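You operate a simulated robot arm through the tools that you are given. There is no shell and no other tool. Be economical: measure what you need, move in short steps, check, and stop when the job is done.

Carry out the task below with a simulated robot arm. There is one attempt and no reset: what you move stays moved.

JOB
Put two of the bushes from the top of the stores bench on the top of the low cabinet. Fetch the yellow cover and set it on top of the reel. Stack the M10 box from the table top on top of the M6 box. Fetch the cap hub and set it on the top before the blue tray. Open the teal bin. Any order will do. Set down upright: cap hub.
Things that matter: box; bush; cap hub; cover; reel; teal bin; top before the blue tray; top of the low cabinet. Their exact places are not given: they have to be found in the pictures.

The check looks at the end state, three seconds after you hand in, the way a careful person would. Anything else that was tipped, shoved, dropped, spilled or broken makes it a failure. Lids that push on must go on centred and level and be pressed home; caps that screw on are set level and turned clockwise until they are tight.

ROBOT AND FRAMES
A 7-joint arm with a fingered hand on a trunk, on a base that drives. Base frame: it is fixed to the floor where the robot stands at the start and does not move with it; the origin is under the middle of the robot, x ahead of it, y to its left, z up; the surface under the hand at the start is at about z = 0.85. Units: m, degrees, N and s.
Its first joint turns from -115.0 to 115.0 degrees. Places, roughly: box [-0.75, 3, 0.75]; bush [0.5, 0.5, 0.75]; bush (5x5x4 cm) [0.8, 0.2, 0.9]; cap hub [-7.5, 4.75, 0.75]; cover [-1.5, -0.5, 0.75]; reel (9x9x6 cm) [0.1, -2.1, 0.6]; teal bin [-0.1, -2.2, 0.1]; top before the blue tray (29x20 cm) [-6.08, -0.14, 0.8]; top of the low cabinet [0.2, -1.7, 0.6]. Payload 5 kg.
The tool frame sits at the grasp point between the pads (the TCP): z along the fingers, y along the line on which they close. The tips reach 0.032 m beyond it. Largest opening 0.16 m; the body of the gripper starts 0.089 m behind the TCP. The gripper is a hand of 4 fingers: y runs from the thumb to the fingers, the wrist lies at [0, 0, -0.267] in the tool frame, and closing takes about 1.5 s.
Orientation is that of the tool frame in the base frame, as a unit quaternion [x, y, z, w]. With the fingers straight down and closing along the base's y, the tool's x points along the base's -x, its y along +y and its z along -z.

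CONTROLS
- The arm moves only by the tool nudge_tool. Its argument "increments" is a list of rows, each a list of 6 numbers: the shift along the tool's x, y, z in m, then the turn, a rotation vector about the tool's x, y, z in degrees. In form: [[tx, ty, tz, ax, ay, az], ...]. A call has 1 to 12 rows; each row is the pose to reach, as a shift and turn from the pose commanded when the call began, along the tool's axes at that moment. "claw" is the gripper command, from -1 (fully open) to 1 (shut), values between in proportion, set as the call begins (left out, the last holds). Rows are played at 5 a second. More than 0.05 m and 8.6 degrees between two rows, or a gripper value outside its range, and nothing of the call is played. Where a pose cannot be reached the arm comes as near as it can. A force on the tool above 40 N (or 10 N above the force at the start of the call, whichever is more), or a blocked arm, ends the call early, and 0.2 s more pass. Each finger travels about 0.045 m/s and halts on what it meets, pressing with about 22 N; the grip force reading is that of the motor and also rises with nothing between the fingers. The clock runs only during rows and for 0.2 s after the last one: add rows that repeat a pose to give the fingers time. The reply holds the time, the measured pose of the TCP, the force on the tool along the base axes, the opening and the grip force, in the units named above and with some noise, with the torque about the TCP (base axes, N m) and any sound that the robot's microphone picked up.
- Cameras (640 x 400 px; columns grow to the right, rows downward): "scene" is now at [0.0041, 0.1679, 1.7059]; the picture's right is [-0.62, -0.79, 0.00], its down [-0.64, 0.50, -0.58] and it looks along [0.46, -0.36, -0.81] (base axes); focal length 251 px, centre (320, 200). "wrist" rides on the gripper at [0.08, -0.004, -0.114] in the tool frame; the picture's right is [0.05, 1.00, 0.00], its down [-0.82, 0.04, -0.58] and it looks along [-0.58, 0.03, 0.82] (tool axes); focal length 265 px, centre (320, 200).
- grab_frame(camera): a new picture of that camera. No time passes.
- raise_lower(by): slides the trunk up (or, below 0, down) by that many m; the arm and the scene camera ride with it, the base frame stays. It gives what a move gives, with no picture.
- drive_base(legs): drives the robot by 1 to 6 legs, each [ahead, turn to the left] in m and degrees, along the robot's own axes; the way and the turn of a leg run together, so that a leg with both is an arc; at most 1.5 m and 180 degrees a leg. The arm and the cameras ride along, it lands a little off, and it stops where it bumps. It gives what a move gives.
- preshape(shape): the hand has 4 fingers and takes this shape, open, in about a second: jaw (thumb against the fingers, like two jaws); tri (thumb and two fingers); tip (a fingertip pinch); poke (one finger out to press); point (the index stretched); flat (the hand flat); cup (the hand cupped); fist (a fist). The gripper value then closes the fingers along that shape, each until it touches; the sizes above hold for jaw. It gives what a move gives, with no picture.
- head_to(pan, tilt): turns the head with the scene camera to pan (to the left, within 155 degrees either way) and tilt (down, from -29 to 69), counted from straight ahead of the robot. It gives what a move gives.
- point_at(camera, pixels): there is no depth. For up to 12 entries [column, row, z] of the newest picture of that camera ("zoom" is the newest enlarged one), the place [x, y] in the base frame at which the ray of that pixel passes the height z, good to about 0.002 m, but the place of the scene camera against the robot may be out by one fixed shift of up to 0.018 m in any direction. No time passes.
- enlarge(camera, box): a new picture of the part [left, top, right, bottom] of that camera's present view, enlarged. No time passes.
- hand_in(): hands the job in; it is judged then, once.

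Work in short steps. Measure before you move; look again where a grasp or a placing could have gone wrong, and mend it. You have 117 turns and 108 pictures in all, those below and enlarged ones among them. Open the gripper and draw the arm clear of the work before you hand the job in, unless the task says otherwise.

The tools are called after "Call:" as name(argument=value, ...) on one line, values as JSON. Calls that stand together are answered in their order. nudge_tool: Moves the arm, as the interface text tells. Its arguments: {"type":"object","properties":{"increments":{"type":"array"},"claw":{"type":"number"}},"required":["increments"]} The other tools are called the same way: raise_lower (by) slides the trunk up or down; preshape (shape) gives the hand a shape; drive_base (legs) drives the base; head_to (pan, tilt) turns the head that bears the scene camera; grab_frame (camera) takes a picture; point_at (camera, pixels) gives the place at which the rays of pixels pass given heights; enlarge (camera, box) takes an enlarged picture of a part of a camera's view; hand_in () hands the job in.

At the start:

```text
clock: 0.0
eef_pos: [0.6221, 0.2816, 1.0982]
tcp_rot: [-0.001, 1.0, 0.0, 0.002]
contact_force: [0.1, 0.5, 0.8]
torque: [-0.02, 0.01, 0.01]
opening: 0.1599
gripper_force: 0.1
shape: jaw
trunk travel left (down, up): [-0.55, 0.44]
robot x, y, heading: [0.0006, 0.0045, -0.1]
head pan, tilt: [-38.3, 54.4]
```

scene: 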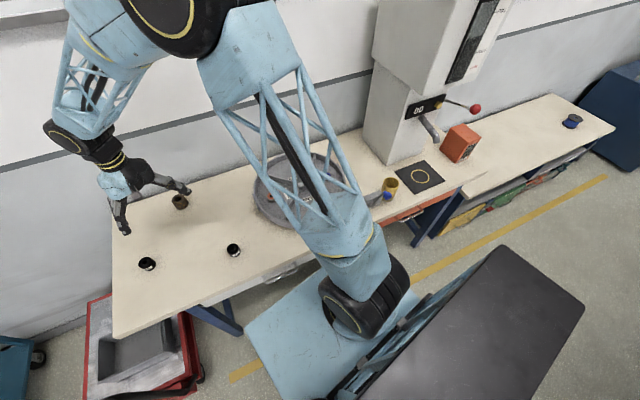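
wrist: 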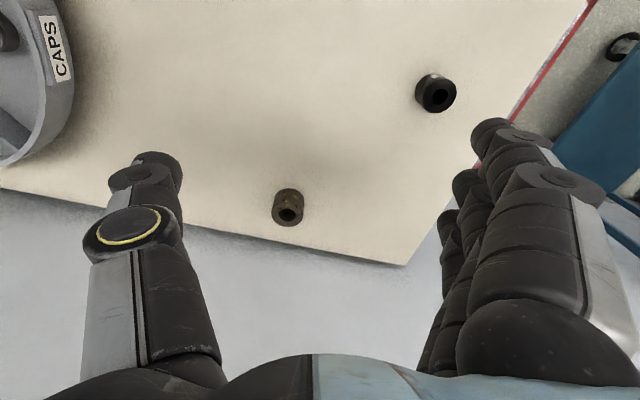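

The scene shows three bushes on the bench, at about (180,202), (147,264) and (233,250). I look around first, starting with the bench straight ahead and then the other sides.

Call:
head_to(pan=0, tilt=45)

Call:
grab_frame(camera="scene")

Call:
head_to(pan=-100, tilt=30)

Call:
grab_frame(camera="scene")

Call:
head_to(pan=150, tilt=20)

Call:
grab_frame(camera="scene")

Call:
head_to(pan=80, tilt=20)

Call:
grab_frame(camera="scene")

Call:
head_to(pan=-155, tilt=20)

Call:
grab_frame(camera="scene")

```text
clock: 1.1
eef_pos: [0.6241, 0.2819, 1.0979]
tcp_rot: [0.0, 1.0, -0.001, 0.001]
contact_force: [-0.3, -0.3, -0.6]
torque: [0.0, -0.01, -0.03]
opening: 0.16
gripper_force: 0.1
shape: jaw
trunk travel left (down, up): [-0.55, 0.44]
robot x, y, heading: [0.0007, 0.0003, 0.0]
head pan, tilt: [0.0, 45.0]
```

```text
105 pictures are left
```

scene: 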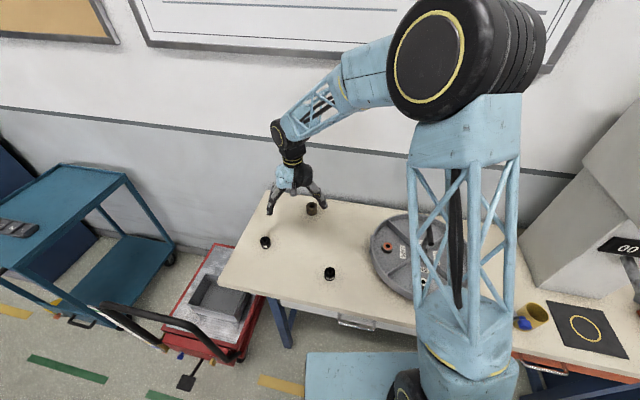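

```text
clock: 2.8
eef_pos: [0.6249, 0.2819, 1.0976]
tcp_rot: [-0.001, 1.0, -0.001, 0.001]
contact_force: [0.1, -0.1, -0.4]
torque: [0.05, 0.01, 0.01]
opening: 0.1595
gripper_force: 0.0
shape: jaw
trunk travel left (down, up): [-0.55, 0.44]
robot x, y, heading: [-0.0013, -0.0008, 0.1]
head pan, tilt: [-100.0, 30.0]
```

```text
104 pictures are left
```

scene: 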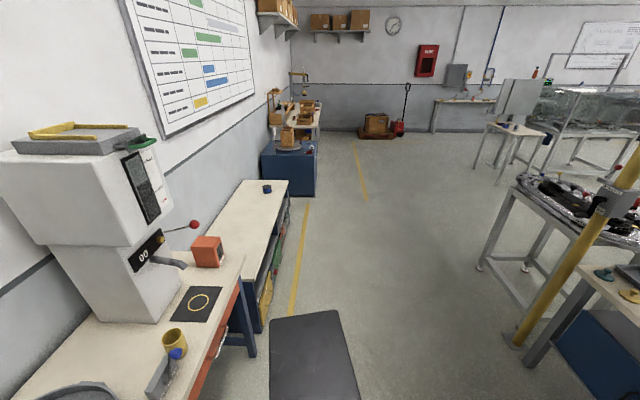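

```text
clock: 6.3
eef_pos: [0.6243, 0.2822, 1.0975]
tcp_rot: [0.0, 1.0, -0.001, 0.001]
contact_force: [0.7, 0.4, 0.3]
torque: [0.03, -0.01, -0.03]
opening: 0.1601
gripper_force: 0.1
shape: jaw
trunk travel left (down, up): [-0.55, 0.44]
robot x, y, heading: [0.0037, 0.0001, 0.1]
head pan, tilt: [150.0, 20.0]
```

```text
103 pictures are left
```

scene: 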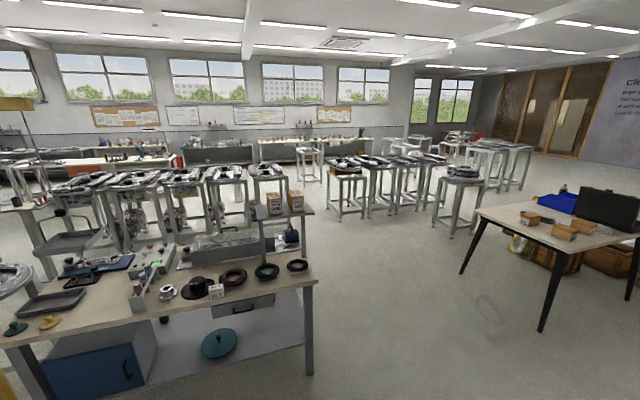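

```text
clock: 7.7
eef_pos: [0.6237, 0.2835, 1.0978]
tcp_rot: [0.0, 1.0, -0.001, 0.001]
contact_force: [-0.1, 0.3, 0.2]
torque: [0.01, -0.03, -0.02]
opening: 0.1598
gripper_force: 0.0
shape: jaw
trunk travel left (down, up): [-0.55, 0.44]
robot x, y, heading: [-0.0007, -0.0022, 0.2]
head pan, tilt: [80.0, 20.0]
```

```text
102 pictures are left
```

scene: 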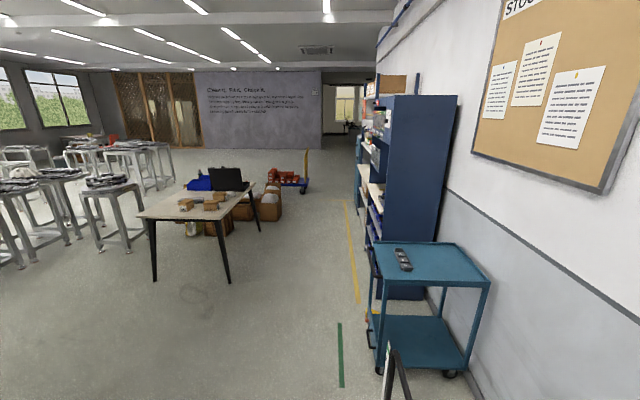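

```text
clock: 11.1
eef_pos: [0.6242, 0.2822, 1.099]
tcp_rot: [0.0, 1.0, -0.001, 0.001]
contact_force: [-0.5, 0.0, -0.1]
torque: [0.02, -0.03, 0.0]
opening: 0.1601
gripper_force: 0.1
shape: jaw
trunk travel left (down, up): [-0.55, 0.44]
robot x, y, heading: [0.0003, 0.0008, 0.0]
head pan, tilt: [-154.7, 20.0]
```

```text
101 pictures are left
```

scene: 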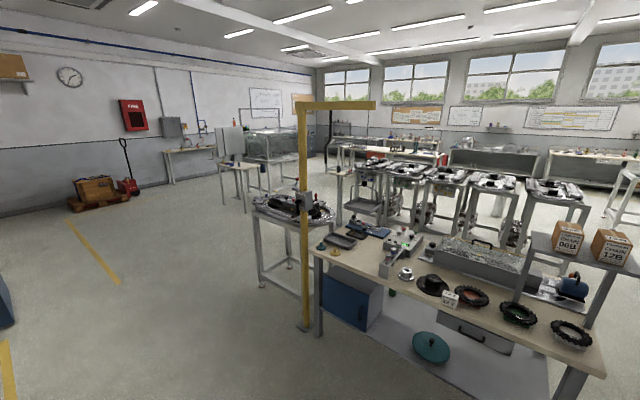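

The reel is likely the blue item at (266,187) in the right-hand view, the boxes are on the table to the left, and the yellow cover is on the bench behind. I look down around the base for obstacles and zoom in on the bushes and cabinet.

Call:
head_to(pan=-90, tilt=65)

Call:
grab_frame(camera="scene")

Call:
head_to(pan=0, tilt=50)

Call:
enlarge(camera="scene", box=[200, 120, 460, 290])

Call:
head_to(pan=-155, tilt=50)

Call:
grab_frame(camera="scene")

Call:
grab_frame(camera="wrist")

```text
clock: 12.4
eef_pos: [0.6242, 0.2819, 1.0979]
tcp_rot: [0.0, 1.0, -0.001, 0.0]
contact_force: [-0.9, -0.3, -0.4]
torque: [-0.01, 0.02, 0.02]
opening: 0.1599
gripper_force: 0.1
shape: jaw
trunk travel left (down, up): [-0.55, 0.44]
robot x, y, heading: [0.0047, 0.0016, -0.1]
head pan, tilt: [-90.0, 65.0]
```

```text
100 pictures are left
```

scene: 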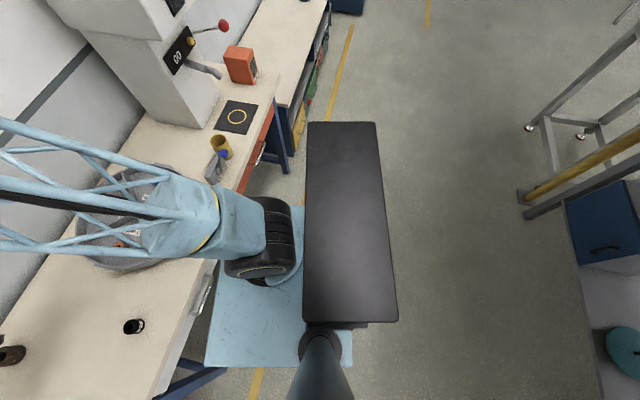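

```text
clock: 14.1
eef_pos: [0.6238, 0.2826, 1.0976]
tcp_rot: [0.0, 1.0, -0.001, 0.001]
contact_force: [0.3, -0.4, 0.1]
torque: [-0.02, -0.02, -0.02]
opening: 0.1602
gripper_force: 0.0
shape: jaw
trunk travel left (down, up): [-0.55, 0.44]
robot x, y, heading: [-0.0012, -0.0033, -0.1]
head pan, tilt: [0.0, 50.0]
```

```text
2.35 times, centred on (330, 205) of scene
```

zoom: 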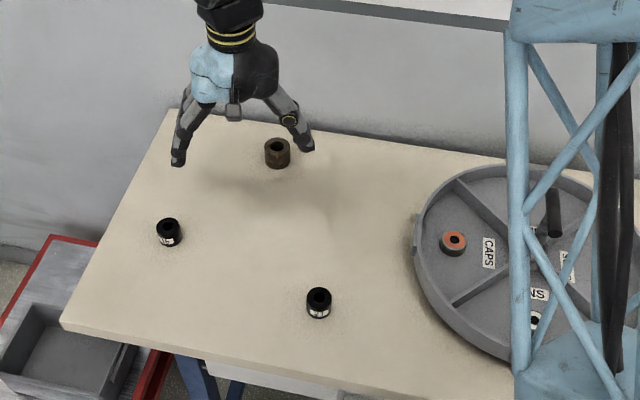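

```text
clock: 16.5
eef_pos: [0.6237, 0.282, 1.0986]
tcp_rot: [0.0, 1.0, 0.0, 0.001]
contact_force: [0.0, -0.3, 0.0]
torque: [0.0, 0.0, -0.01]
opening: 0.1599
gripper_force: 0.1
shape: jaw
trunk travel left (down, up): [-0.55, 0.44]
robot x, y, heading: [-0.0008, 0.0001, 0.2]
head pan, tilt: [-154.7, 50.0]
```

```text
98 pictures are left
```

scene: 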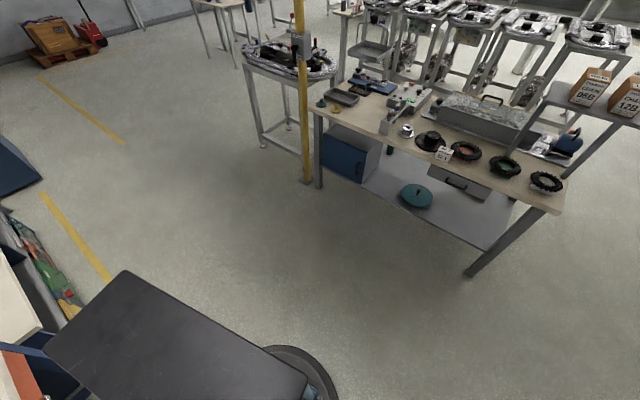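

```text
97 pictures are left
```

wrist: 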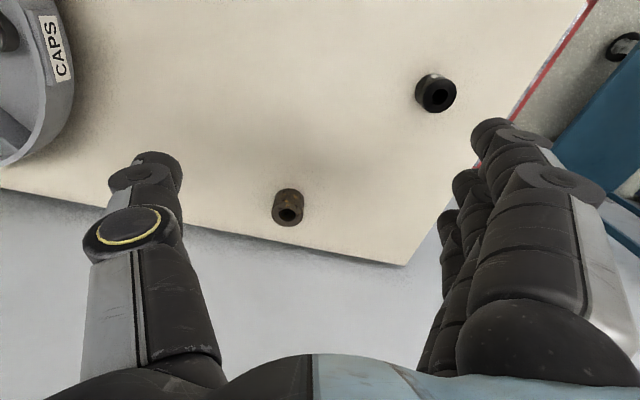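

The dark plate is the robot's own body. The bench has two black labelled bushes and a rusty one, so I zoom in closer on them.

Call:
head_to(pan=0, tilt=50)

Call:
enlarge(camera="scene", box=[255, 170, 351, 230])

Call:
point_at(camera="zoom", pixels=[[90, 200, 0.87]])

Call:
enlarge(camera="scene", box=[255, 210, 351, 270])

Call:
enlarge(camera="wrist", box=[240, 60, 480, 240])

Call:
point_at(camera="wrist", pixels=[[441, 95, 0.89], [290, 213, 0.89], [441, 95, 0.85], [585, 2, 0.85], [405, 264, 0.85]])

```text
clock: 18.9
eef_pos: [0.6241, 0.2818, 1.0979]
tcp_rot: [0.0, 1.0, -0.001, 0.001]
contact_force: [0.3, 0.4, -0.4]
torque: [0.02, -0.01, -0.01]
opening: 0.1601
gripper_force: 0.1
shape: jaw
trunk travel left (down, up): [-0.55, 0.44]
robot x, y, heading: [0.0012, -0.0014, -0.0]
head pan, tilt: [0.0, 50.0]
```

```text
6.67 times, centred on (303, 200) of scene
```

zoom: 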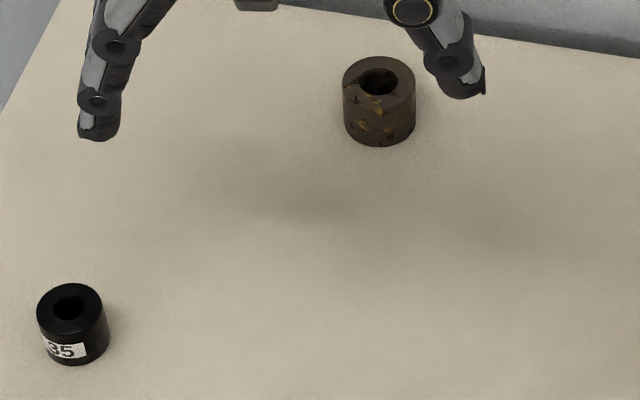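

```text
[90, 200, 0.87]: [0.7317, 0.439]
```

```text
6.67 times, centred on (303, 240) of scene
```

zoom: 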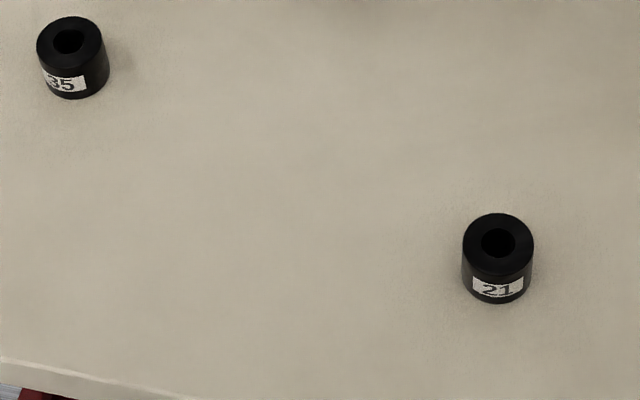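

```text
2.22 times, centred on (360, 150) of wrist
```

zoom: 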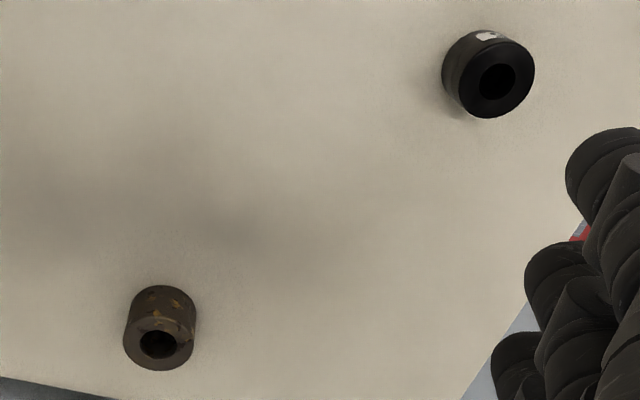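

```text
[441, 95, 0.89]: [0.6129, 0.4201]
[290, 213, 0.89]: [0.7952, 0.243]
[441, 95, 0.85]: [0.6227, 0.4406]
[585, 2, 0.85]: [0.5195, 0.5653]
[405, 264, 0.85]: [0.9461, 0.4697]
```

I locate the bushes in the scene image and compare against the wrist-based position of bush 35 to find the scene camera's shift.

Call:
enlarge(camera="scene", box=[245, 200, 373, 280])

Call:
point_at(camera="scene", pixels=[[265, 216, 0.89]])

```text
5.00 times, centred on (309, 240) of scene
```

zoom: 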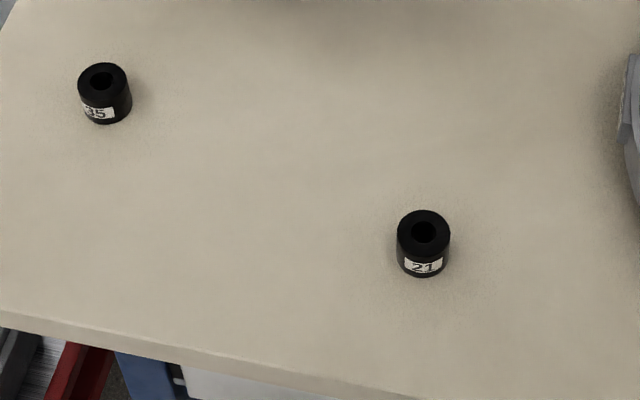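

```text
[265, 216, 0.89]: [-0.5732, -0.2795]
```

Zoom hole centres are (102,80) and (424,232).

Call:
point_at(camera="zoom", pixels=[[102, 80, 0.89], [424, 232, 0.89], [102, 80, 0.85], [0, 310, 0.85], [620, 398, 0.85]])

Call:
point_at(camera="wrist", pixels=[[438, 97, 0.89]])

```text
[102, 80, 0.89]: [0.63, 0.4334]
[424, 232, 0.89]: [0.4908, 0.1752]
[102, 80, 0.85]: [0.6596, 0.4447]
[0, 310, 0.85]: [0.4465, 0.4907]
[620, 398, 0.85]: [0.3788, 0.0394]
```

```text
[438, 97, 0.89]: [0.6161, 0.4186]
```

The scene camera reads about (+0.015,+0.014) too far, so bush 21 is near (0.476,0.161). I move above it and check with the wrist camera.

Call:
nudge_tool(increments=[[0.037, -0.03, 0.0, 0, 0, 0], [0.074, -0.06, 0.0, 0, 0, 0], [0.111, -0.09, 0.02, 0, 0, 0], [0.148, -0.121, 0.05, 0, 0, 0], [0.148, -0.121, 0.09, 0, 0, 0], [0.148, -0.121, 0.09, 0, 0, 0]], claw=-1)

Call:
grab_frame(camera="wrist")

```text
refused: row 3 steps farther than a row can; nothing moved
```

```text
92 pictures are left
```

wrist: 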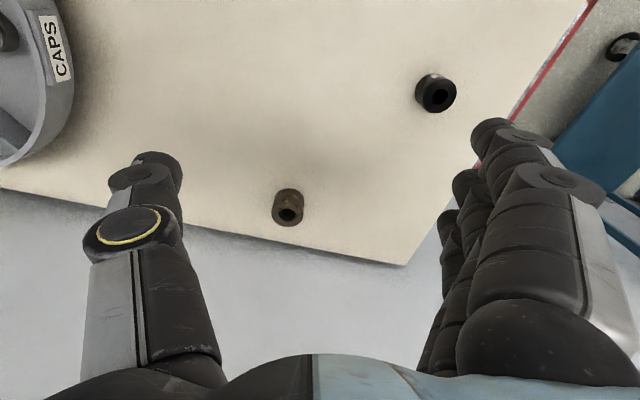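

A row stepped too far; I split it into smaller rows.

Call:
nudge_tool(increments=[[0.037, -0.03, 0.0, 0, 0, 0], [0.074, -0.06, 0.0, 0, 0, 0], [0.111, -0.09, 0.0, 0, 0, 0], [0.148, -0.121, 0.0, 0, 0, 0], [0.148, -0.121, 0.045, 0, 0, 0], [0.148, -0.121, 0.09, 0, 0, 0], [0.148, -0.121, 0.09, 0, 0, 0]], claw=-1)

Call:
grab_frame(camera="wrist")

```text
clock: 20.5
eef_pos: [0.4764, 0.1606, 1.0068]
tcp_rot: [0.0, 1.0, 0.0, 0.001]
contact_force: [0.2, -0.1, 0.0]
torque: [0.01, -0.02, 0.0]
opening: 0.1599
gripper_force: 0.0
shape: jaw
trunk travel left (down, up): [-0.55, 0.44]
robot x, y, heading: [0.0013, 0.0006, 0.0]
head pan, tilt: [0.0, 50.0]
```

```text
91 pictures are left
```

wrist: 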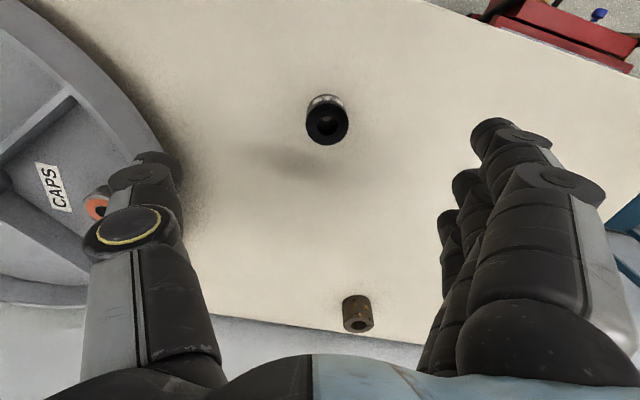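

Bush 21's top is at (326,125); I get its exact place.

Call:
point_at(camera="wrist", pixels=[[326, 125, 0.89], [326, 125, 0.895], [358, 327, 0.89]])

```text
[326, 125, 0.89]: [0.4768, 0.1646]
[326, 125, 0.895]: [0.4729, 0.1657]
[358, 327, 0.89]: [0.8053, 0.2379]
```

The bush is at about (0.476,0.165). I narrow the hand to about 0.1 m to stay clear of the round tray, then descend.

Call:
nudge_tool(increments=[[0.0, 0.004, 0, 0, 0, 0], [0.0, 0.004, 0, 0, 0, 0], [0.0, 0.004, 0, 0, 0, 0], [0, 0.004, 0.04, 0, 0, 0], [0, 0.004, 0.08, 0, 0, 0], [0, 0.004, 0.08, 0, 0, 0]], claw=-0.25)

Call:
grab_frame(camera="wrist")

```text
clock: 21.9
eef_pos: [0.4765, 0.165, 0.9272]
tcp_rot: [0.0, 1.0, 0.0, 0.001]
contact_force: [0.6, -0.3, -0.2]
torque: [-0.03, 0.0, -0.02]
opening: 0.1006
gripper_force: 0.1
shape: jaw
trunk travel left (down, up): [-0.55, 0.44]
robot x, y, heading: [0.0005, 0.005, 0.2]
head pan, tilt: [0.0, 50.0]
```

```text
90 pictures are left
```

wrist: 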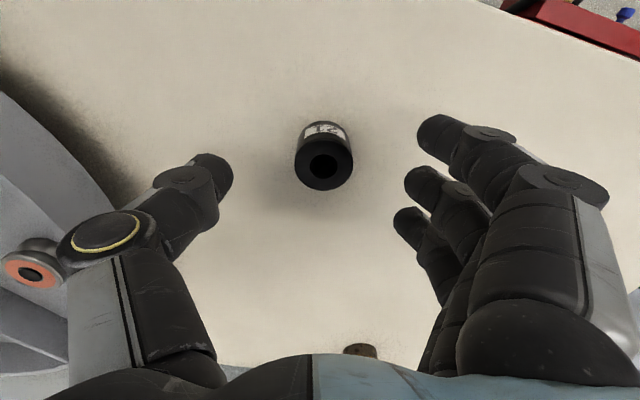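

The bush is centred between thumb and fingers. I descend to z≈0.885 and close.

Call:
nudge_tool(increments=[[0, 0.001, 0.02, 0, 0, 0], [0, 0.001, 0.041, 0, 0, 0], [0, 0.001, 0.041, 0, 0, 0]])

Call:
nudge_tool(increments=[[0, 0, 0, 0, 0, 0], [0, 0, 0, 0, 0, 0], [0, 0, 0, 0, 0, 0], [0, 0, 0, 0, 0, 0], [0, 0, 0, 0, 0, 0], [0, 0, 0, 0, 0, 0], [0, 0, 0, 0, 0, 0]], claw=1)

Call:
grab_frame(camera="wrist")

```text
clock: 22.7
eef_pos: [0.4767, 0.1653, 0.8877]
tcp_rot: [0.001, 1.0, 0.0, 0.002]
contact_force: [-0.9, 0.3, -0.5]
torque: [-0.01, -0.01, -0.01]
opening: 0.1007
gripper_force: 0.0
shape: jaw
trunk travel left (down, up): [-0.55, 0.44]
robot x, y, heading: [0.001, 0.0002, 0.2]
head pan, tilt: [0.0, 50.0]
```

```text
clock: 24.3
eef_pos: [0.4768, 0.1658, 0.8875]
tcp_rot: [0.0, 1.0, -0.001, 0.0]
contact_force: [0.2, -1.1, -0.1]
torque: [0.04, 0.01, 0.0]
opening: 0.0175
gripper_force: 22.1
shape: jaw
trunk travel left (down, up): [-0.55, 0.44]
robot x, y, heading: [0.0029, -0.0, 0.3]
head pan, tilt: [0.0, 50.0]
```

```text
89 pictures are left
```

wrist: 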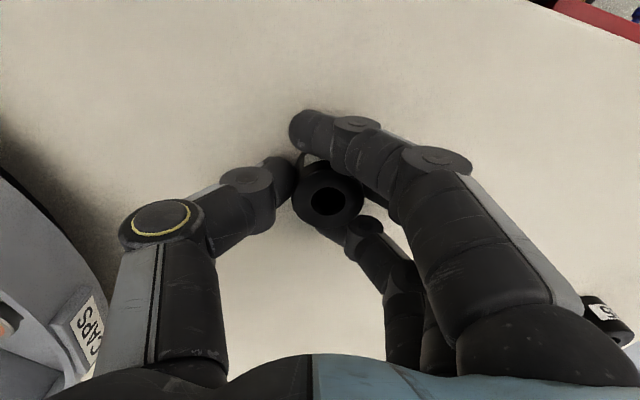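

Thumb and fingers have closed around the bush. I lift it and look.

Call:
nudge_tool(increments=[[0, 0, -0.03, 0, 0, 0], [0, 0, -0.07, 0, 0, 0], [0, 0, -0.12, 0, 0, 0], [0, 0, -0.12, 0, 0, 0]])

Call:
grab_frame(camera="wrist")

Call:
head_to(pan=-90, tilt=40)

Call:
grab_frame(camera="scene")

```text
clock: 25.3
eef_pos: [0.4777, 0.1652, 1.0095]
tcp_rot: [0.0, 1.0, -0.001, 0.0]
contact_force: [0.3, 0.2, -1.4]
torque: [0.02, 0.01, 0.01]
opening: 0.0163
gripper_force: 21.7
shape: jaw
trunk travel left (down, up): [-0.55, 0.44]
robot x, y, heading: [0.0011, -0.0007, -0.0]
head pan, tilt: [0.0, 50.0]
```

```text
88 pictures are left
```

wrist: 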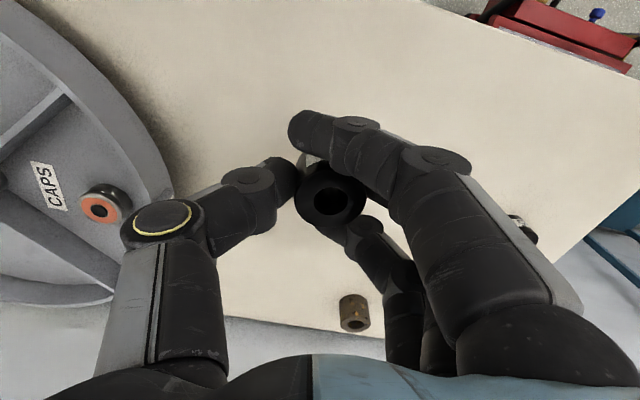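

```text
clock: 26.9
eef_pos: [0.4767, 0.1657, 1.0079]
tcp_rot: [0.001, 1.0, -0.001, 0.0]
contact_force: [1.3, -0.1, -1.7]
torque: [-0.04, 0.03, 0.0]
opening: 0.016
gripper_force: 22.3
shape: jaw
trunk travel left (down, up): [-0.55, 0.44]
robot x, y, heading: [-0.0004, -0.0014, 0.1]
head pan, tilt: [-90.0, 40.0]
```

```text
87 pictures are left
```

scene: 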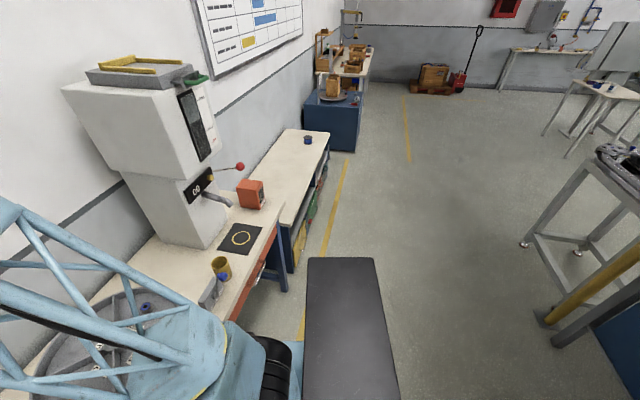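

The bush is held. I map the low cabinet top's edges at z=0.6 to plan the drive.

Call:
point_at(camera="scene", pixels=[[290, 224, 0.6], [330, 136, 0.6], [283, 129, 0.6], [308, 140, 0.62], [240, 184, 0.6], [290, 272, 0.0], [325, 256, 0.0], [348, 160, 0.0], [546, 350, 0.0], [272, 205, 0.85], [230, 318, 0.85]])

Call:
enlarge(camera="scene", box=[230, 110, 390, 290])

```text
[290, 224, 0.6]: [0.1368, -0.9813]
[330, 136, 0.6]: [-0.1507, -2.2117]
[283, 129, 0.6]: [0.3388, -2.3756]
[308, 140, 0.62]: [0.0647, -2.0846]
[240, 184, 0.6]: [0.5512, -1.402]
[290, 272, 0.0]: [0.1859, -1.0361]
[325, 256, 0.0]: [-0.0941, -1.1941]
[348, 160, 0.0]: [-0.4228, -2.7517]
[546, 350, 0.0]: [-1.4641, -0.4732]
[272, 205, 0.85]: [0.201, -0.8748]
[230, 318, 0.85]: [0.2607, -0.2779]
```

```text
2.22 times, centred on (310, 200) of scene
```

zoom: 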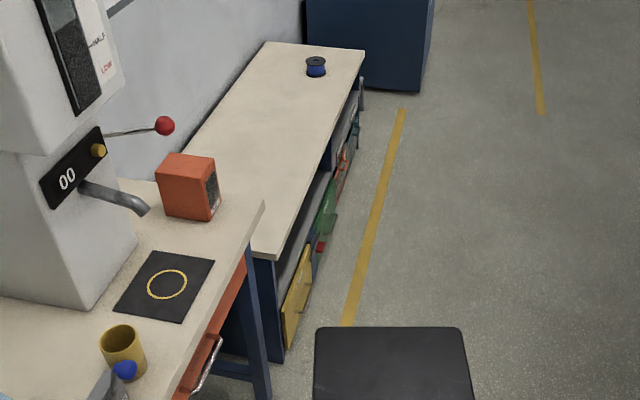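

Before driving I need the base footprint, so I view the platform's corners at two trunk heights to triangulate it.

Call:
head_to(pan=-75, tilt=69)

Call:
grab_frame(camera="scene")

Call:
raise_lower(by=0.25)

Call:
grab_frame(camera="scene")

```text
clock: 27.8
eef_pos: [0.4767, 0.1657, 1.0086]
tcp_rot: [0.0, 1.0, 0.0, 0.0]
contact_force: [0.4, 0.4, -2.2]
torque: [-0.01, 0.0, 0.0]
opening: 0.0164
gripper_force: 22.1
shape: jaw
trunk travel left (down, up): [-0.55, 0.44]
robot x, y, heading: [-0.0035, -0.0016, -0.3]
head pan, tilt: [-75.0, 68.8]
```

```text
85 pictures are left
```

scene: 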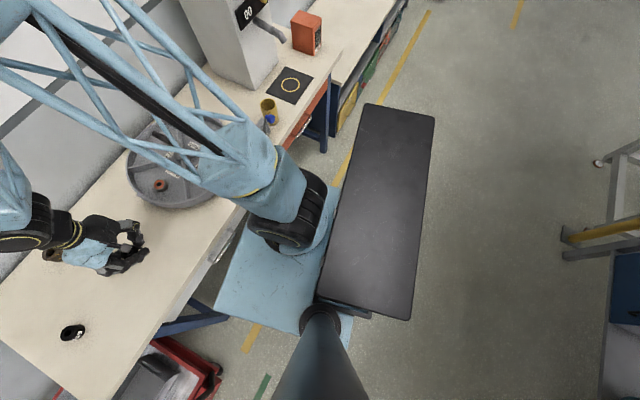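

```text
clock: 30.4
eef_pos: [0.4768, 0.1674, 1.2573]
tcp_rot: [0.0, 1.0, -0.001, 0.0]
contact_force: [-0.3, 0.6, -2.7]
torque: [0.0, 0.01, 0.02]
opening: 0.0164
gripper_force: 21.4
shape: jaw
trunk travel left (down, up): [-0.8, 0.19]
robot x, y, heading: [0.0004, -0.0004, -0.3]
head pan, tilt: [-75.0, 68.8]
```

```text
84 pictures are left
```

scene: 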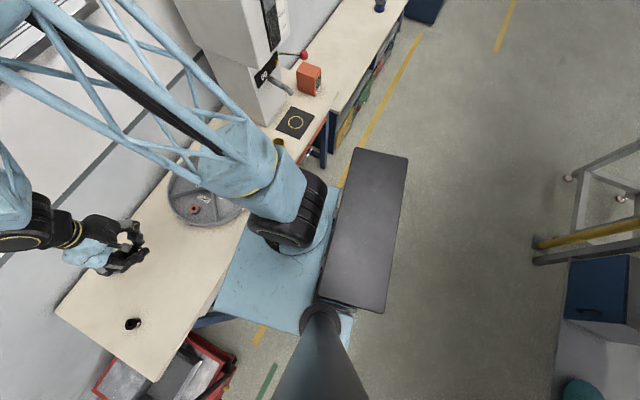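

The platform rides with the trunk and the dark plate is a body box up to about y=-0.43. I back off, turn, drive alongside the cabinet to about (-0.62,-1.46) and face it (heading about -13°).

Call:
drive_base(legs=[[-0.5, 0], [0, -95], [1.46, 0], [0, 82]])

Call:
head_to(pan=0, tilt=50)

Call:
grab_frame(camera="scene")

Call:
grab_frame(camera="wrist")

```text
clock: 48.2
eef_pos: [-0.2099, -1.3951, 1.2591]
tcp_rot: [0.139, 0.99, -0.001, 0.001]
contact_force: [0.3, -0.1, -3.6]
torque: [-0.02, 0.01, -0.01]
opening: 0.016
gripper_force: 22.1
shape: jaw
trunk travel left (down, up): [-0.8, 0.19]
robot x, y, heading: [-0.7133, -1.4266, -16.1]
head pan, tilt: [-75.0, 68.8]
```

```text
clock: 49.7
eef_pos: [-0.2099, -1.3961, 1.2582]
tcp_rot: [0.139, 0.99, -0.001, 0.0]
contact_force: [0.2, -0.4, -2.0]
torque: [-0.01, 0.01, -0.01]
opening: 0.0161
gripper_force: 21.6
shape: jaw
trunk travel left (down, up): [-0.8, 0.19]
robot x, y, heading: [-0.7141, -1.4249, -15.9]
head pan, tilt: [0.0, 50.0]
```

```text
83 pictures are left
```

scene: 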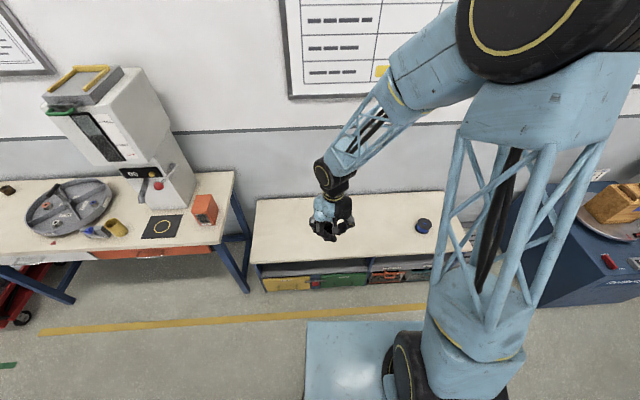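

```text
82 pictures are left
```

wrist: 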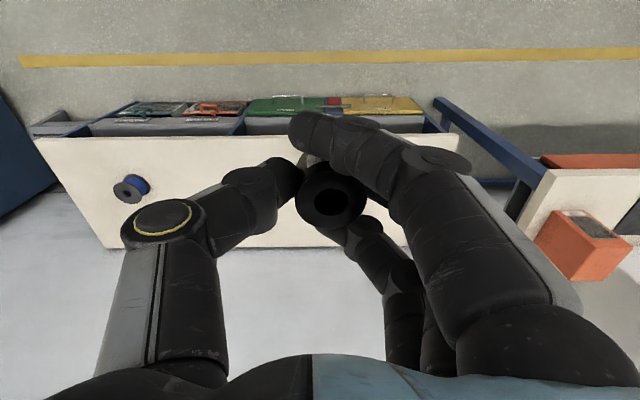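

The wrist view shows the cabinet top, the reel at (130,187), and the bins below it (yellow, green, red, teal). I measure the top.

Call:
point_at(camera="wrist", pixels=[[38, 137, 0.6], [456, 134, 0.6], [105, 248, 0.6], [123, 191, 0.66], [123, 191, 0.6], [330, 195, 0.6], [400, 246, 0.6]])

Call:
enlarge(camera="wrist", box=[20, 60, 340, 260])

Call:
enlarge(camera="scene", box=[240, 180, 480, 310])

```text
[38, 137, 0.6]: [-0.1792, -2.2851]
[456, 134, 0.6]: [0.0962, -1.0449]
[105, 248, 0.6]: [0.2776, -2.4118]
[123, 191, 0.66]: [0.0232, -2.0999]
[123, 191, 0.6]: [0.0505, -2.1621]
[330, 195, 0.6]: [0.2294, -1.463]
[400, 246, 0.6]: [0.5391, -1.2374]
```

```text
2.00 times, centred on (180, 160) of wrist
```

zoom: 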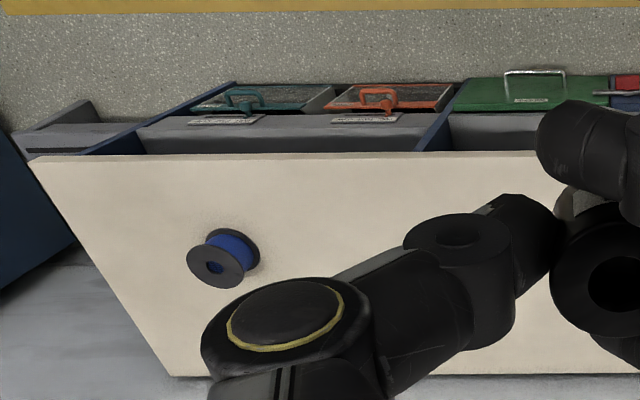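

```text
2.67 times, centred on (360, 245) of scene
```

zoom: 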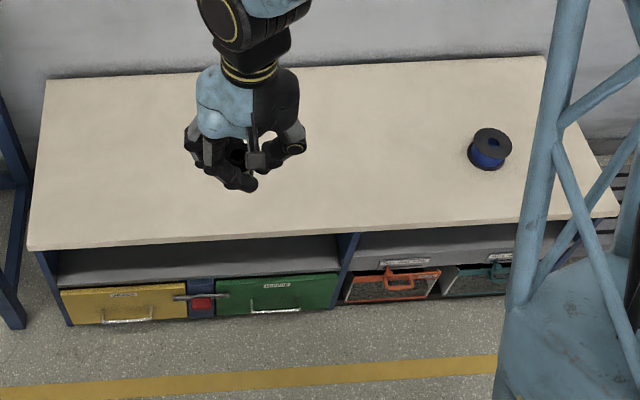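

I lower the trunk with the hand still in front of the cabinet, then extend over its top.

Call:
raise_lower(by=-0.45)

Call:
nudge_tool(increments=[[-0.04, 0.01, 0, 0, 0, 0], [-0.08, 0.02, 0, 0, 0, 0], [-0.12, 0.03, 0, 0, 0, 0], [-0.16, 0.04, 0, 0, 0, 0], [-0.2, 0.05, 0, 0, 0, 0], [-0.24, 0.06, 0, 0, 0, 0], [-0.275, 0.06, 0, 0, 0, 0], [-0.305, 0.06, 0, 0, 0, 0], [-0.305, 0.06, 0, 0, 0, 0]])

Call:
grab_frame(camera="wrist")

Call:
grab_frame(camera="scene")

```text
refused: -0.45 is not a number from -0.4 to 0.4
```

```text
clock: 51.7
eef_pos: [0.1004, -1.4225, 1.2602]
tcp_rot: [0.139, 0.99, -0.001, 0.001]
contact_force: [-0.6, -0.3, -2.2]
torque: [-0.02, 0.01, -0.03]
opening: 0.016
gripper_force: 22.2
shape: jaw
trunk travel left (down, up): [-0.8, 0.19]
robot x, y, heading: [-0.7161, -1.4203, -16.2]
head pan, tilt: [0.0, 50.0]
```

```text
79 pictures are left
```

wrist: 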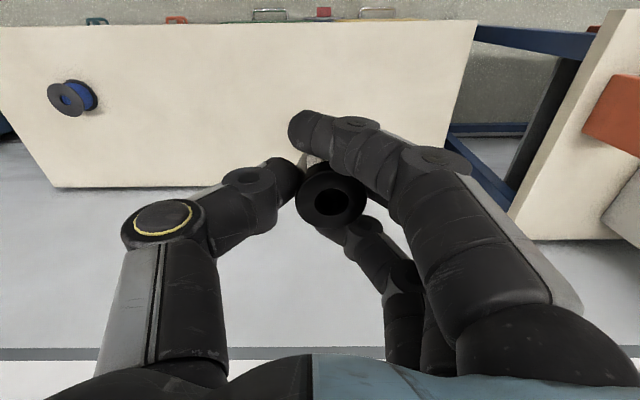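

```text
78 pictures are left
```

scene: 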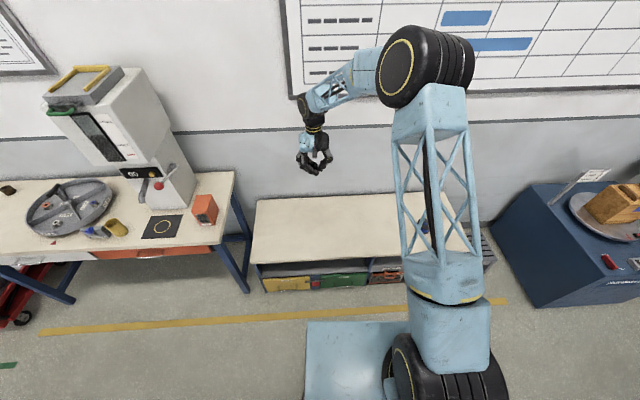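

Hand is over the cabinet; the trunk limit is 0.4 m per call, so I lower by 0.38 and look again.

Call:
raise_lower(by=-0.38)

Call:
nudge_tool(increments=[[0, 0, 0.05, 0, 0, 0], [0, 0, 0.1, 0, 0, 0], [0, 0, 0.15, 0, 0, 0], [0, 0, 0.15, 0, 0, 0]])

Call:
grab_frame(camera="wrist")

```text
clock: 55.3
eef_pos: [0.1004, -1.422, 0.8815]
tcp_rot: [0.14, 0.99, 0.0, 0.0]
contact_force: [-0.1, 0.2, -1.8]
torque: [-0.04, 0.04, -0.01]
opening: 0.016
gripper_force: 21.5
shape: jaw
trunk travel left (down, up): [-0.42, 0.57]
robot x, y, heading: [-0.7158, -1.4221, -16.0]
head pan, tilt: [0.0, 50.0]
```

```text
clock: 56.3
eef_pos: [0.0991, -1.4228, 0.7319]
tcp_rot: [0.139, 0.99, -0.001, 0.001]
contact_force: [0.1, 1.3, -2.4]
torque: [-0.01, 0.04, 0.03]
opening: 0.016
gripper_force: 22.1
shape: jaw
trunk travel left (down, up): [-0.42, 0.57]
robot x, y, heading: [-0.7139, -1.4224, -16.2]
head pan, tilt: [0.0, 50.0]
```

```text
77 pictures are left
```

wrist: 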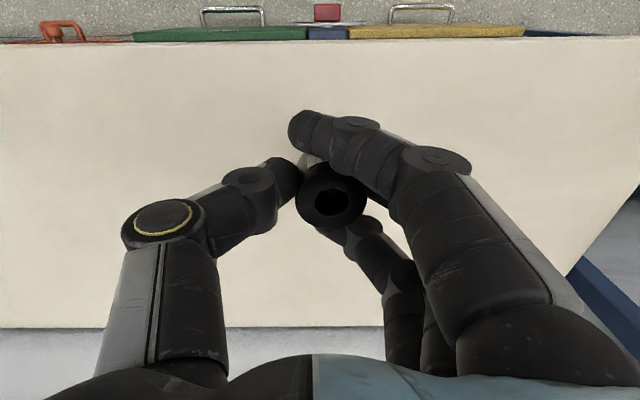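

It's well over the top, with about 0.09 m left to go. I lower toward z=0.645 and read the force.

Call:
nudge_tool(increments=[[0, 0, 0.04, 0, 0, 0], [0, 0, 0.075, 0, 0, 0], [0, 0, 0.085, 0, 0, 0], [0, 0, 0.085, 0, 0, 0]])

Call:
nudge_tool(increments=[[0, 0, 0.003, 0, 0, 0], [0, 0, 0.005, 0, 0, 0], [0, 0, 0.005, 0, 0, 0]])

Call:
grab_frame(camera="wrist")

```text
clock: 57.3
eef_pos: [0.0997, -1.4232, 0.6445]
tcp_rot: [0.139, 0.99, -0.001, -0.001]
contact_force: [0.2, 0.2, -2.6]
torque: [-0.05, 0.01, 0.0]
opening: 0.0162
gripper_force: 22.3
shape: jaw
trunk travel left (down, up): [-0.42, 0.57]
robot x, y, heading: [-0.7144, -1.4214, -15.9]
head pan, tilt: [0.0, 50.0]
```

```text
clock: 58.1
eef_pos: [0.0991, -1.4229, 0.6402]
tcp_rot: [0.139, 0.99, 0.0, 0.0]
contact_force: [-0.1, -0.1, -3.4]
torque: [-0.03, -0.03, 0.03]
opening: 0.0161
gripper_force: 21.6
shape: jaw
trunk travel left (down, up): [-0.42, 0.57]
robot x, y, heading: [-0.7159, -1.4244, -16.0]
head pan, tilt: [0.0, 50.0]
```

```text
76 pictures are left
```

wrist: 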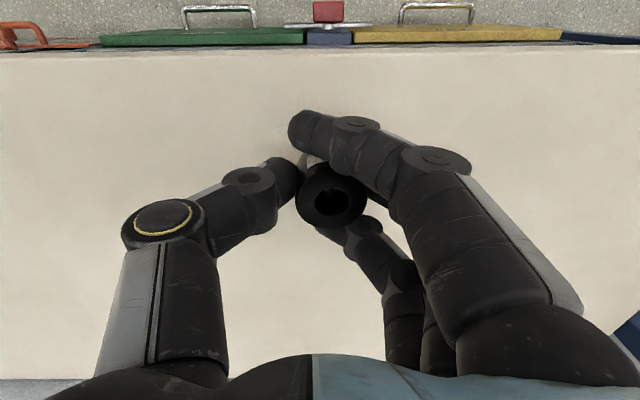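

No contact yet at 0.640; I lower in small calls until the vertical force turns upward.

Call:
nudge_tool(increments=[[0, 0, 0.004, 0, 0, 0], [0, 0, 0.004, 0, 0, 0]])

Call:
nudge_tool(increments=[[0, 0, 0.004, 0, 0, 0], [0, 0, 0.004, 0, 0, 0]])

```text
clock: 58.7
eef_pos: [0.1008, -1.422, 0.6359]
tcp_rot: [0.139, 0.99, -0.001, 0.001]
contact_force: [0.2, -0.8, -3.2]
torque: [-0.02, 0.03, 0.01]
opening: 0.0158
gripper_force: 22.0
shape: jaw
trunk travel left (down, up): [-0.42, 0.57]
robot x, y, heading: [-0.7134, -1.4223, -16.1]
head pan, tilt: [0.0, 50.0]
```

```text
clock: 59.3
eef_pos: [0.1007, -1.4226, 0.6332]
tcp_rot: [0.139, 0.99, -0.001, 0.0]
contact_force: [-0.9, -0.6, -2.8]
torque: [-0.02, 0.01, -0.01]
opening: 0.0161
gripper_force: 22.1
shape: jaw
trunk travel left (down, up): [-0.42, 0.57]
robot x, y, heading: [-0.7148, -1.4221, -16.1]
head pan, tilt: [0.0, 50.0]
```

Still none; I continue in small steps.

Call:
nudge_tool(increments=[[0, 0, 0.003, 0, 0, 0], [0, 0, 0.003, 0, 0, 0]])

Call:
nudge_tool(increments=[[0, 0, 0.003, 0, 0, 0], [0, 0, 0.003, 0, 0, 0]])

Call:
enlarge(camera="scene", box=[240, 160, 480, 310])

```text
clock: 59.9
eef_pos: [0.1004, -1.4214, 0.6291]
tcp_rot: [0.139, 0.99, -0.001, 0.001]
contact_force: [0.3, -0.4, -2.2]
torque: [-0.03, 0.03, -0.01]
opening: 0.0157
gripper_force: 22.4
shape: jaw
trunk travel left (down, up): [-0.42, 0.57]
robot x, y, heading: [-0.7144, -1.4219, -15.8]
head pan, tilt: [0.0, 50.0]
```

```text
clock: 60.5
eef_pos: [0.1007, -1.4226, 0.6266]
tcp_rot: [0.139, 0.99, -0.001, 0.0]
contact_force: [-0.1, -0.3, -1.9]
torque: [0.01, 0.03, -0.04]
opening: 0.0162
gripper_force: 22.0
shape: jaw
trunk travel left (down, up): [-0.42, 0.57]
robot x, y, heading: [-0.7155, -1.4181, -15.8]
head pan, tilt: [0.0, 50.0]
```

```text
2.67 times, centred on (360, 235) of scene
```

zoom: 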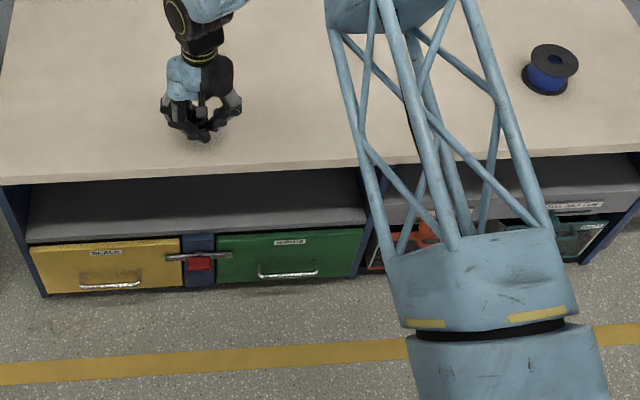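

Still hovering; continue down.

Call:
nudge_tool(increments=[[0, 0, 0.004, 0, 0, 0], [0, 0, 0.004, 0, 0, 0]])

Call:
nudge_tool(increments=[[0, 0, 0.004, 0, 0, 0], [0, 0, 0.004, 0, 0, 0]])

Call:
nudge_tool(increments=[[0, 0, 0.003, 0, 0, 0], [0, 0, 0.003, 0, 0, 0]])

Call:
enlarge(camera="scene", box=[288, 170, 348, 220])

```text
clock: 61.1
eef_pos: [0.1007, -1.4228, 0.6229]
tcp_rot: [0.138, 0.99, -0.001, 0.0]
contact_force: [-0.5, -0.1, -2.0]
torque: [-0.01, 0.02, 0.02]
opening: 0.0159
gripper_force: 21.5
shape: jaw
trunk travel left (down, up): [-0.42, 0.57]
robot x, y, heading: [-0.7137, -1.4262, -15.9]
head pan, tilt: [0.0, 50.0]
```

```text
clock: 61.7
eef_pos: [0.0994, -1.4227, 0.6187]
tcp_rot: [0.139, 0.99, -0.002, 0.0]
contact_force: [-0.1, 0.5, -2.9]
torque: [-0.01, 0.01, 0.04]
opening: 0.016
gripper_force: 21.9
shape: jaw
trunk travel left (down, up): [-0.42, 0.57]
robot x, y, heading: [-0.7144, -1.4258, -16.1]
head pan, tilt: [0.0, 50.0]
```

```text
clock: 62.3
eef_pos: [0.1002, -1.4229, 0.6161]
tcp_rot: [0.14, 0.99, -0.001, 0.0]
contact_force: [-0.4, 0.2, -2.3]
torque: [0.02, -0.02, -0.01]
opening: 0.0161
gripper_force: 21.9
shape: jaw
trunk travel left (down, up): [-0.42, 0.57]
robot x, y, heading: [-0.7143, -1.4264, -16.1]
head pan, tilt: [0.0, 50.0]
```

```text
8.00 times, centred on (318, 195) of scene
```

zoom: 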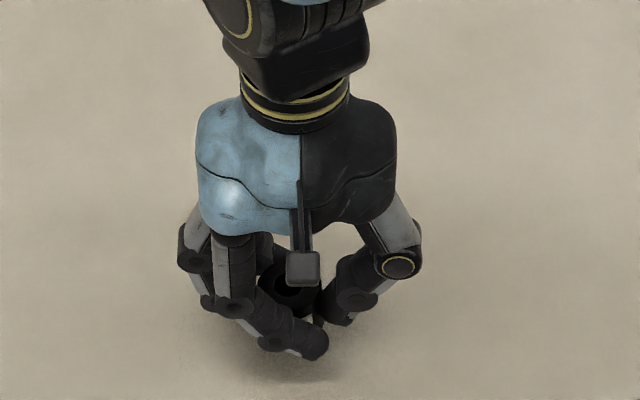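

The finger shadow is close now; continue in 4 mm steps.

Call:
nudge_tool(increments=[[0, 0, 0.004, 0, 0, 0], [0, 0, 0.004, 0, 0, 0]])

Call:
nudge_tool(increments=[[0, 0, 0.004, 0, 0, 0], [0, 0, 0.004, 0, 0, 0]])

Call:
nudge_tool(increments=[[0, 0, 0.004, 0, 0, 0], [0, 0, 0.004, 0, 0, 0]])

Call:
grab_frame(camera="wrist")

```text
clock: 62.9
eef_pos: [0.0999, -1.4224, 0.6115]
tcp_rot: [0.139, 0.99, -0.001, 0.0]
contact_force: [0.2, -0.5, -3.2]
torque: [-0.03, 0.01, -0.04]
opening: 0.0161
gripper_force: 21.9
shape: jaw
trunk travel left (down, up): [-0.42, 0.57]
robot x, y, heading: [-0.7132, -1.4212, -15.8]
head pan, tilt: [0.0, 50.0]
```

```text
clock: 63.5
eef_pos: [0.1004, -1.4225, 0.6081]
tcp_rot: [0.14, 0.99, -0.001, 0.0]
contact_force: [0.0, -0.4, -3.1]
torque: [0.01, 0.0, -0.02]
opening: 0.016
gripper_force: 21.9
shape: jaw
trunk travel left (down, up): [-0.42, 0.57]
robot x, y, heading: [-0.7104, -1.4235, -16.3]
head pan, tilt: [0.0, 50.0]
```

```text
clock: 64.1
eef_pos: [0.1006, -1.4222, 0.6036]
tcp_rot: [0.139, 0.99, -0.001, 0.0]
contact_force: [-0.5, -0.3, -3.1]
torque: [0.0, 0.02, 0.01]
opening: 0.0161
gripper_force: 22.2
shape: jaw
trunk travel left (down, up): [-0.42, 0.57]
robot x, y, heading: [-0.7102, -1.4226, -15.7]
head pan, tilt: [0.0, 50.0]
```

```text
73 pictures are left
```

wrist: 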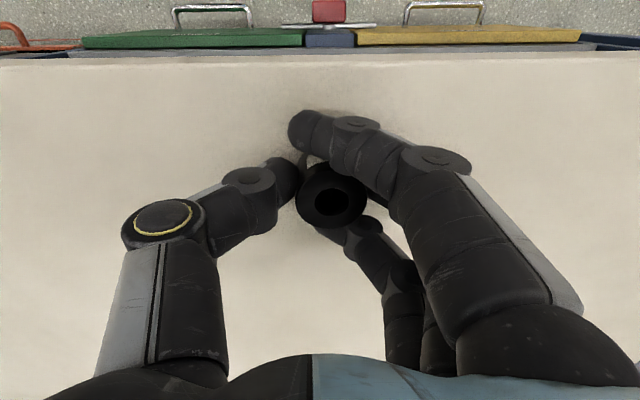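

Triangulating the front edge from two views puts the top near z≈0.55, so about 2 cm remain. I continue down.

Call:
nudge_tool(increments=[[0, 0, 0.004, 0, 0, 0], [0, 0, 0.008, 0, 0, 0], [0, 0, 0.008, 0, 0, 0]])

Call:
nudge_tool(increments=[[0, 0, 0.004, 0, 0, 0], [0, 0, 0.004, 0, 0, 0]])

Call:
nudge_tool(increments=[[0, 0, 0.003, 0, 0, 0], [0, 0, 0.003, 0, 0, 0]])

Call:
nudge_tool(increments=[[0, 0, 0.003, 0, 0, 0], [0, 0, 0.003, 0, 0, 0]])

```text
clock: 64.9
eef_pos: [0.1008, -1.4226, 0.5967]
tcp_rot: [0.14, 0.99, 0.0, 0.001]
contact_force: [-0.4, -2.2, 5.2]
torque: [0.1, -0.1, -0.01]
opening: 0.0161
gripper_force: 22.3
shape: jaw
trunk travel left (down, up): [-0.42, 0.57]
robot x, y, heading: [-0.7142, -1.4224, -16.1]
head pan, tilt: [0.0, 50.0]
```

```text
clock: 65.5
eef_pos: [0.1001, -1.4214, 0.5937]
tcp_rot: [0.14, 0.99, 0.0, 0.002]
contact_force: [-2.8, -3.3, 25.4]
torque: [0.03, -0.16, 0.0]
opening: 0.0176
gripper_force: 21.6
shape: jaw
trunk travel left (down, up): [-0.42, 0.57]
robot x, y, heading: [-0.7125, -1.4251, -16.1]
head pan, tilt: [0.0, 50.0]
```

```text
clock: 66.1
eef_pos: [0.1022, -1.4233, 0.5935]
tcp_rot: [0.14, 0.99, 0.0, 0.005]
contact_force: [-2.4, -2.1, 19.8]
torque: [0.1, -0.14, 0.01]
opening: 0.0187
gripper_force: 22.3
shape: jaw
trunk travel left (down, up): [-0.42, 0.57]
robot x, y, heading: [-0.7133, -1.4255, -16.1]
head pan, tilt: [0.0, 50.0]
stopped in row 2: the force on the tool passed its limit at 41 N (the readings are from after the stop); the commanded pose is now the measured one
```

```text
clock: 66.5
eef_pos: [0.1049, -1.4212, 0.5933]
tcp_rot: [0.139, 0.99, 0.001, 0.006]
contact_force: [-3.1, -0.6, 20.9]
torque: [0.21, -0.09, 0.01]
opening: 0.0189
gripper_force: 22.4
shape: jaw
trunk travel left (down, up): [-0.42, 0.57]
robot x, y, heading: [-0.7132, -1.4249, -16.3]
head pan, tilt: [0.0, 50.0]
stopped in row 2: the force on the tool passed its limit at 42 N (the readings are from after the stop); the commanded pose is now the measured one
```

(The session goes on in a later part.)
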